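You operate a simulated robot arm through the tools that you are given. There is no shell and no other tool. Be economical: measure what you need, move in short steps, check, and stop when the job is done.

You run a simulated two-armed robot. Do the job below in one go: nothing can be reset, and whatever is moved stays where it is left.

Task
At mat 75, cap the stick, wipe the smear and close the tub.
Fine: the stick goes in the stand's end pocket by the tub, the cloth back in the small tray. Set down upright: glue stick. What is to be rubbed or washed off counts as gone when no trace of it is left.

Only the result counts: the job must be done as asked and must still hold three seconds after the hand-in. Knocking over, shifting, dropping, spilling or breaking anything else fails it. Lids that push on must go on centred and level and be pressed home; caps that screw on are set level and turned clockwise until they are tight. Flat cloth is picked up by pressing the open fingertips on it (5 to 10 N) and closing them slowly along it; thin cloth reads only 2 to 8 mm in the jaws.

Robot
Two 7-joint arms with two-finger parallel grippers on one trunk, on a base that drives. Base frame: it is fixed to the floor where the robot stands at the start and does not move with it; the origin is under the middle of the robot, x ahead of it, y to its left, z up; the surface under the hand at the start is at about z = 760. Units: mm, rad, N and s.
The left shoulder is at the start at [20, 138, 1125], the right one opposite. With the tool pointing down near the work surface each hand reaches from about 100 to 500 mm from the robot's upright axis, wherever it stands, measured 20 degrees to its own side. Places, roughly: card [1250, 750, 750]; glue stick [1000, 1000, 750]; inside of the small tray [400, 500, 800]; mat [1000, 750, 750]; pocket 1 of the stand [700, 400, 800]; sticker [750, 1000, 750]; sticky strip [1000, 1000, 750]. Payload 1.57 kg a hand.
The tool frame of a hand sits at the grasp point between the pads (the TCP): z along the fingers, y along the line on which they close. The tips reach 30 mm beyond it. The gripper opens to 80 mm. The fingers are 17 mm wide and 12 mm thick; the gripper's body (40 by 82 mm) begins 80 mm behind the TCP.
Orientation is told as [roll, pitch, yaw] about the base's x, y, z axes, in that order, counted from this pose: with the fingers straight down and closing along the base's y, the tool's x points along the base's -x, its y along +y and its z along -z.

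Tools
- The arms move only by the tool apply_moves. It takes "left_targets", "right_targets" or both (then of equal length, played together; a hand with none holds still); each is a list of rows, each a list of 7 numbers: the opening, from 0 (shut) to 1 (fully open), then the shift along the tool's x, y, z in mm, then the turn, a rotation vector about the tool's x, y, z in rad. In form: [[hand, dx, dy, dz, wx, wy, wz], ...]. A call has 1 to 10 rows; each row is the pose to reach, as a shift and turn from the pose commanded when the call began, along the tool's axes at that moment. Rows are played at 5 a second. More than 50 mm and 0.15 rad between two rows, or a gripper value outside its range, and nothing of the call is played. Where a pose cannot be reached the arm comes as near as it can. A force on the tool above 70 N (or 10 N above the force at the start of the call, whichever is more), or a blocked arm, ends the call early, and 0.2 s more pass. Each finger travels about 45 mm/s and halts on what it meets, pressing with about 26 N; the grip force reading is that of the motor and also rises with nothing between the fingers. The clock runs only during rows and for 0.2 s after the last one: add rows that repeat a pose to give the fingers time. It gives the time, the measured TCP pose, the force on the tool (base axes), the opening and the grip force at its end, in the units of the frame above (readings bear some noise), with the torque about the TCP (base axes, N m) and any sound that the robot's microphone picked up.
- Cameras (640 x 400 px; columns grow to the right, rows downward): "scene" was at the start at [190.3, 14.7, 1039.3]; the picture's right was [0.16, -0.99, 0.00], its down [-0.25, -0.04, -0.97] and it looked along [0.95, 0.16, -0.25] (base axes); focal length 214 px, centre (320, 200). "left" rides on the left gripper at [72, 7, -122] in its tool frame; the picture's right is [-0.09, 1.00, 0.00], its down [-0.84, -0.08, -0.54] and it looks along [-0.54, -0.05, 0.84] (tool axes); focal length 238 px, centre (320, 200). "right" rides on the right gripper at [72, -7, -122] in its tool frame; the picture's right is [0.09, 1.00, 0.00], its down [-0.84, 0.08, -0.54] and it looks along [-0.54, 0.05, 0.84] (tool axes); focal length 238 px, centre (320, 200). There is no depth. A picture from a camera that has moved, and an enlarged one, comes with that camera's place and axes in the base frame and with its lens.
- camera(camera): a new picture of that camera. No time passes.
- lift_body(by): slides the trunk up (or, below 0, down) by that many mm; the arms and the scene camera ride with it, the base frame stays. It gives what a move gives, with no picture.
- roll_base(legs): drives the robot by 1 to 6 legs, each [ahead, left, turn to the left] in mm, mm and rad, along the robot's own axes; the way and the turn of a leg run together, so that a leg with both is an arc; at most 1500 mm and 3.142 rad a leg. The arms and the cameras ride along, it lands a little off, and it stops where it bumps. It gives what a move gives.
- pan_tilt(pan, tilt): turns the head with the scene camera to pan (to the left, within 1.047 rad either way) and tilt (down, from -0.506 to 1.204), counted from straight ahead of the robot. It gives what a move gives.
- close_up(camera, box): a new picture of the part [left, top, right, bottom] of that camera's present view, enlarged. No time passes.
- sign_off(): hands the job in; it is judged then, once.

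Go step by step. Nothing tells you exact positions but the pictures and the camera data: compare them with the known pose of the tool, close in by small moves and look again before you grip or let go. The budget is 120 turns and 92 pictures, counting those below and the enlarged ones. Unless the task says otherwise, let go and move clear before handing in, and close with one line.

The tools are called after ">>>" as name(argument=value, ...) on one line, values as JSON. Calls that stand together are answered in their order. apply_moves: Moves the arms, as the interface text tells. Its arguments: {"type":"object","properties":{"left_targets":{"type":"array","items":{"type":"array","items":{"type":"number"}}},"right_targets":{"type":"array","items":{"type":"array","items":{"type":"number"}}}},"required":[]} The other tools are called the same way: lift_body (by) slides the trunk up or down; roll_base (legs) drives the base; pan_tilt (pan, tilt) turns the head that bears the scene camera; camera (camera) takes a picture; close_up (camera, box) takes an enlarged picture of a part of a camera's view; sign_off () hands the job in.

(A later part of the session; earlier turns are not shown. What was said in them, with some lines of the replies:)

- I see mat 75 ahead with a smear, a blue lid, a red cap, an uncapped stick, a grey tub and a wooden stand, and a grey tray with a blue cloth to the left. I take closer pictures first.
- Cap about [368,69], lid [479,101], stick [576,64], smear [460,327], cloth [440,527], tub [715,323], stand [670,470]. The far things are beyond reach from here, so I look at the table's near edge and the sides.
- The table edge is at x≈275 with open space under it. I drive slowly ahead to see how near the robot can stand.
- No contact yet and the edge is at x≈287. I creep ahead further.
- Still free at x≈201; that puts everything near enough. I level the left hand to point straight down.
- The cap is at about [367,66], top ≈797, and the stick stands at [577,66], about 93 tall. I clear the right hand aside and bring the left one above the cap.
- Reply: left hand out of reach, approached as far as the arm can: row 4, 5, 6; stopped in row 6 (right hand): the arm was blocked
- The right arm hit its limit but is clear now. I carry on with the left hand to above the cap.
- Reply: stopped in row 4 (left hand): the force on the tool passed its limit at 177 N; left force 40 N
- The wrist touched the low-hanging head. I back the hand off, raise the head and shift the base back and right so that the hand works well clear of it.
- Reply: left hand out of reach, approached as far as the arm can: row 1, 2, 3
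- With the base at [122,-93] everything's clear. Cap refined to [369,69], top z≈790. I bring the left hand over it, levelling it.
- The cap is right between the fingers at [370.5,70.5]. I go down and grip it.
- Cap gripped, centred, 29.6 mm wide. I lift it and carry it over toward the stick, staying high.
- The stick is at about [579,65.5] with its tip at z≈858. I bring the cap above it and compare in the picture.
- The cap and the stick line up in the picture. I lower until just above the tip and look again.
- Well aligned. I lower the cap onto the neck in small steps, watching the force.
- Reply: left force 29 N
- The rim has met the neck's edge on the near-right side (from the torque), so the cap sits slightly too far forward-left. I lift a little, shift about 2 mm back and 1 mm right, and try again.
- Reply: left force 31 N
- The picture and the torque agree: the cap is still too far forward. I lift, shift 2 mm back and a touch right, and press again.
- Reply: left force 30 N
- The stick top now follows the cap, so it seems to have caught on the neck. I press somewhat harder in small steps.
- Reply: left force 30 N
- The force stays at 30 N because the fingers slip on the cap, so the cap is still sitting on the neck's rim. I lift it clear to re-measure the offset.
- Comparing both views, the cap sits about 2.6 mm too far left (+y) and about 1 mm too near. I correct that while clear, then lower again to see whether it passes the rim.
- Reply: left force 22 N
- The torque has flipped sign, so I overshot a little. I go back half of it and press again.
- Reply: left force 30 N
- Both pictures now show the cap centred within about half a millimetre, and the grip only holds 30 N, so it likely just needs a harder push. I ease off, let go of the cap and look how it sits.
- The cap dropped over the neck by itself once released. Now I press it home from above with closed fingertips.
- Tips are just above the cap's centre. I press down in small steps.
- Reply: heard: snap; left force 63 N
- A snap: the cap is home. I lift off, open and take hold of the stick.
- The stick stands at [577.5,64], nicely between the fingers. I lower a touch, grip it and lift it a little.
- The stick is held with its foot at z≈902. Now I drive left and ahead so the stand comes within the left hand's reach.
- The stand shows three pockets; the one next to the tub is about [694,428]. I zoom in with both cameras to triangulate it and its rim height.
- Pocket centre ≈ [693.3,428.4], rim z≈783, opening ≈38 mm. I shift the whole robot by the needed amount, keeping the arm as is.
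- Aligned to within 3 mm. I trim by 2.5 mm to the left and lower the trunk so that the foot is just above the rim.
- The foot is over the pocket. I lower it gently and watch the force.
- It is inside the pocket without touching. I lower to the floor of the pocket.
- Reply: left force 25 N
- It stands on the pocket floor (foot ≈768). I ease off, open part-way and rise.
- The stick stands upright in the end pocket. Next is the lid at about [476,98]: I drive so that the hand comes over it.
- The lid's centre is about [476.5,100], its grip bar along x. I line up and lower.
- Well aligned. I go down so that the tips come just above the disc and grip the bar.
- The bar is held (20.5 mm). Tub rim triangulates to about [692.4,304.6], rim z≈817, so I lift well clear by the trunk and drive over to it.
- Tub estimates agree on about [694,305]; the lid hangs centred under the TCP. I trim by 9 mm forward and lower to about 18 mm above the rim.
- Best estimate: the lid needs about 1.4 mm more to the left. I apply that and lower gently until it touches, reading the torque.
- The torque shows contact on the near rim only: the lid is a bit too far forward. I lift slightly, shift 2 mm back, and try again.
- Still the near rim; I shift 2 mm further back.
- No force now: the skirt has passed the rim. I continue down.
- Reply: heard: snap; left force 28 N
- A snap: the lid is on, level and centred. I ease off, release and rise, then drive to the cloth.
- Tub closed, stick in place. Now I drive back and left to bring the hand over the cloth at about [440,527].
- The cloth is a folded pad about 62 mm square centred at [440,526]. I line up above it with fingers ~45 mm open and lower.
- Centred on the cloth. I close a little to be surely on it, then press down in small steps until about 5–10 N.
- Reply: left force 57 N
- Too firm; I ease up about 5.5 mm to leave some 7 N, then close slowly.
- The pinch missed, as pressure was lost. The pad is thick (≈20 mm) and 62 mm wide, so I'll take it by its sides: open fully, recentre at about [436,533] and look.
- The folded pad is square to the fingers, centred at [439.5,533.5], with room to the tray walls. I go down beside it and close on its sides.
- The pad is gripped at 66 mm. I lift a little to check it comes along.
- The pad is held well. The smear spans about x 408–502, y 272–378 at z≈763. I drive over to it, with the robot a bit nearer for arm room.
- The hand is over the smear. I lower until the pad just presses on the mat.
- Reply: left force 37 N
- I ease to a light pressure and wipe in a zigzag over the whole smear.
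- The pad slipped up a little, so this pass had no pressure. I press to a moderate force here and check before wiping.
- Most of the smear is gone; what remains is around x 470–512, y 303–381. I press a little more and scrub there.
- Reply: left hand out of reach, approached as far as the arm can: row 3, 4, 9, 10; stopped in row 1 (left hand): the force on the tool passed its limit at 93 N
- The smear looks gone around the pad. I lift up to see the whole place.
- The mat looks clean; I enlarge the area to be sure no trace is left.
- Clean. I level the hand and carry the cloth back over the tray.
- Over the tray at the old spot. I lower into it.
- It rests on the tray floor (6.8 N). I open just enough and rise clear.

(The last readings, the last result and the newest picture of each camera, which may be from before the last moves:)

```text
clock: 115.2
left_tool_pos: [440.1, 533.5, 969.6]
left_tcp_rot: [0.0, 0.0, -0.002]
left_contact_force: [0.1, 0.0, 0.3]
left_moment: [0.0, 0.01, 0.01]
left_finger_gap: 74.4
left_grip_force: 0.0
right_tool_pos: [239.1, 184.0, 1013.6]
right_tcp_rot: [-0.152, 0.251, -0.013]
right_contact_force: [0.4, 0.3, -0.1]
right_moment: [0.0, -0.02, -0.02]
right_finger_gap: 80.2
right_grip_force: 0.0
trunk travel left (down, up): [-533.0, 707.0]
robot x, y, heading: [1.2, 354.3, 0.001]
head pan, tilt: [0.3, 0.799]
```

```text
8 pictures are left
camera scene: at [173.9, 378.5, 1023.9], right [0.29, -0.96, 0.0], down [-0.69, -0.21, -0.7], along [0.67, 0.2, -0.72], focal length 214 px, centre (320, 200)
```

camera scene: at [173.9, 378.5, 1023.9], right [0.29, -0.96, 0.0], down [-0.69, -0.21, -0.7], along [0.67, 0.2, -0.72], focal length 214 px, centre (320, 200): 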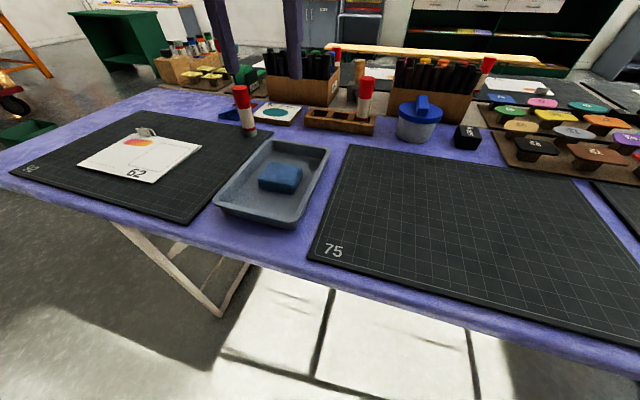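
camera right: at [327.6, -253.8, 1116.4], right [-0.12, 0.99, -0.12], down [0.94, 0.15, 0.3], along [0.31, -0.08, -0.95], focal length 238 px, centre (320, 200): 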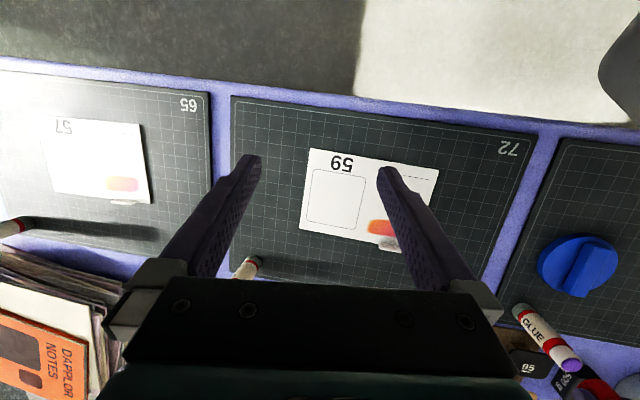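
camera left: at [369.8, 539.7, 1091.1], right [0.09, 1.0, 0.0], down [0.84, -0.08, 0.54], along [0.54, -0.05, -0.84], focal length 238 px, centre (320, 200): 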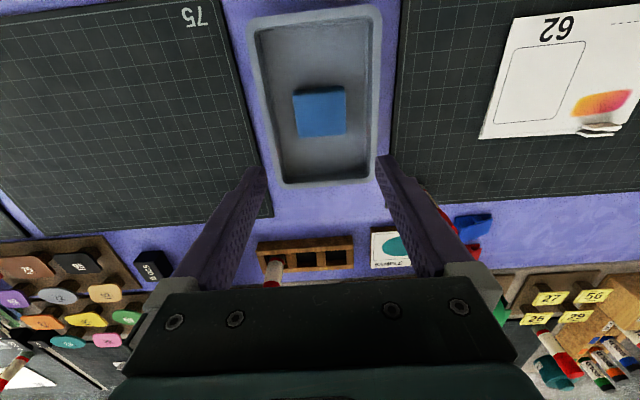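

The cloth is in the tray and everything seems in place. One last close look at stick, tub and mat.

>>> close_up(camera="scene", box=[290, 60, 470, 170])

>>> close_up(camera="scene", box=[330, 150, 520, 270])

```text
3.56 times, centred on (380, 115) of scene
camera zoom: at [173.9, 378.5, 1023.9], right [0.29, -0.96, 0.0], down [-0.69, -0.21, -0.7], along [0.67, 0.2, -0.72], focal length 763 px, centre (107, 502)
```

zoom: 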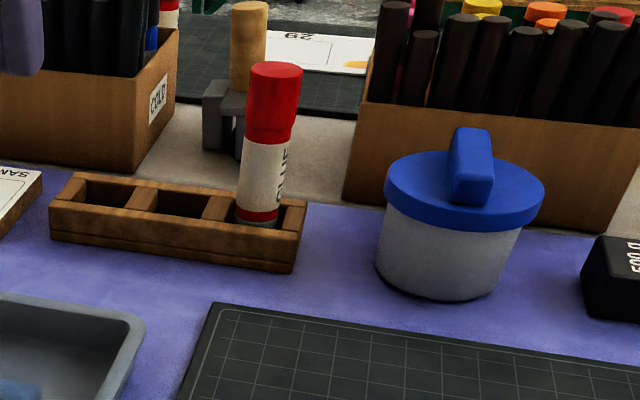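

```text
3.33 times, centred on (425, 210) of scene
camera zoom: at [173.9, 378.5, 1023.9], right [0.29, -0.96, 0.0], down [-0.69, -0.21, -0.7], along [0.67, 0.2, -0.72], focal length 715 px, centre (-30, 167)
```

zoom: 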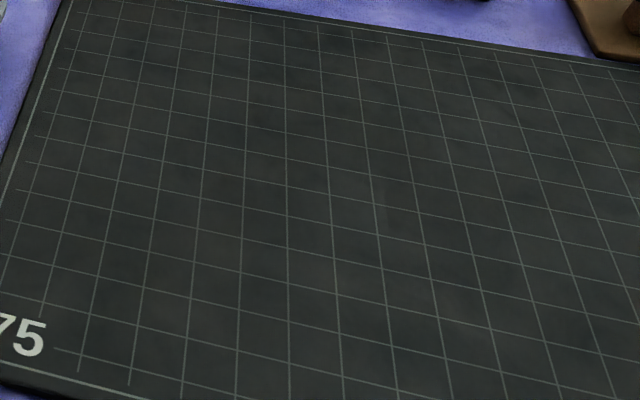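

The stick stands capped in the end pocket, the tub is closed with its lid level, the mat is clean and the cloth lies in the tray. I hand in.

>>> sign_off()

```text
The job is handed in.
```

At mat 75 the glue stick is capped and stands upright in the stand's end pocket by the tub. The smear is wiped off with no trace left in the last close-up, the tub's lid is snapped on level, and the cloth is back in the small tray.
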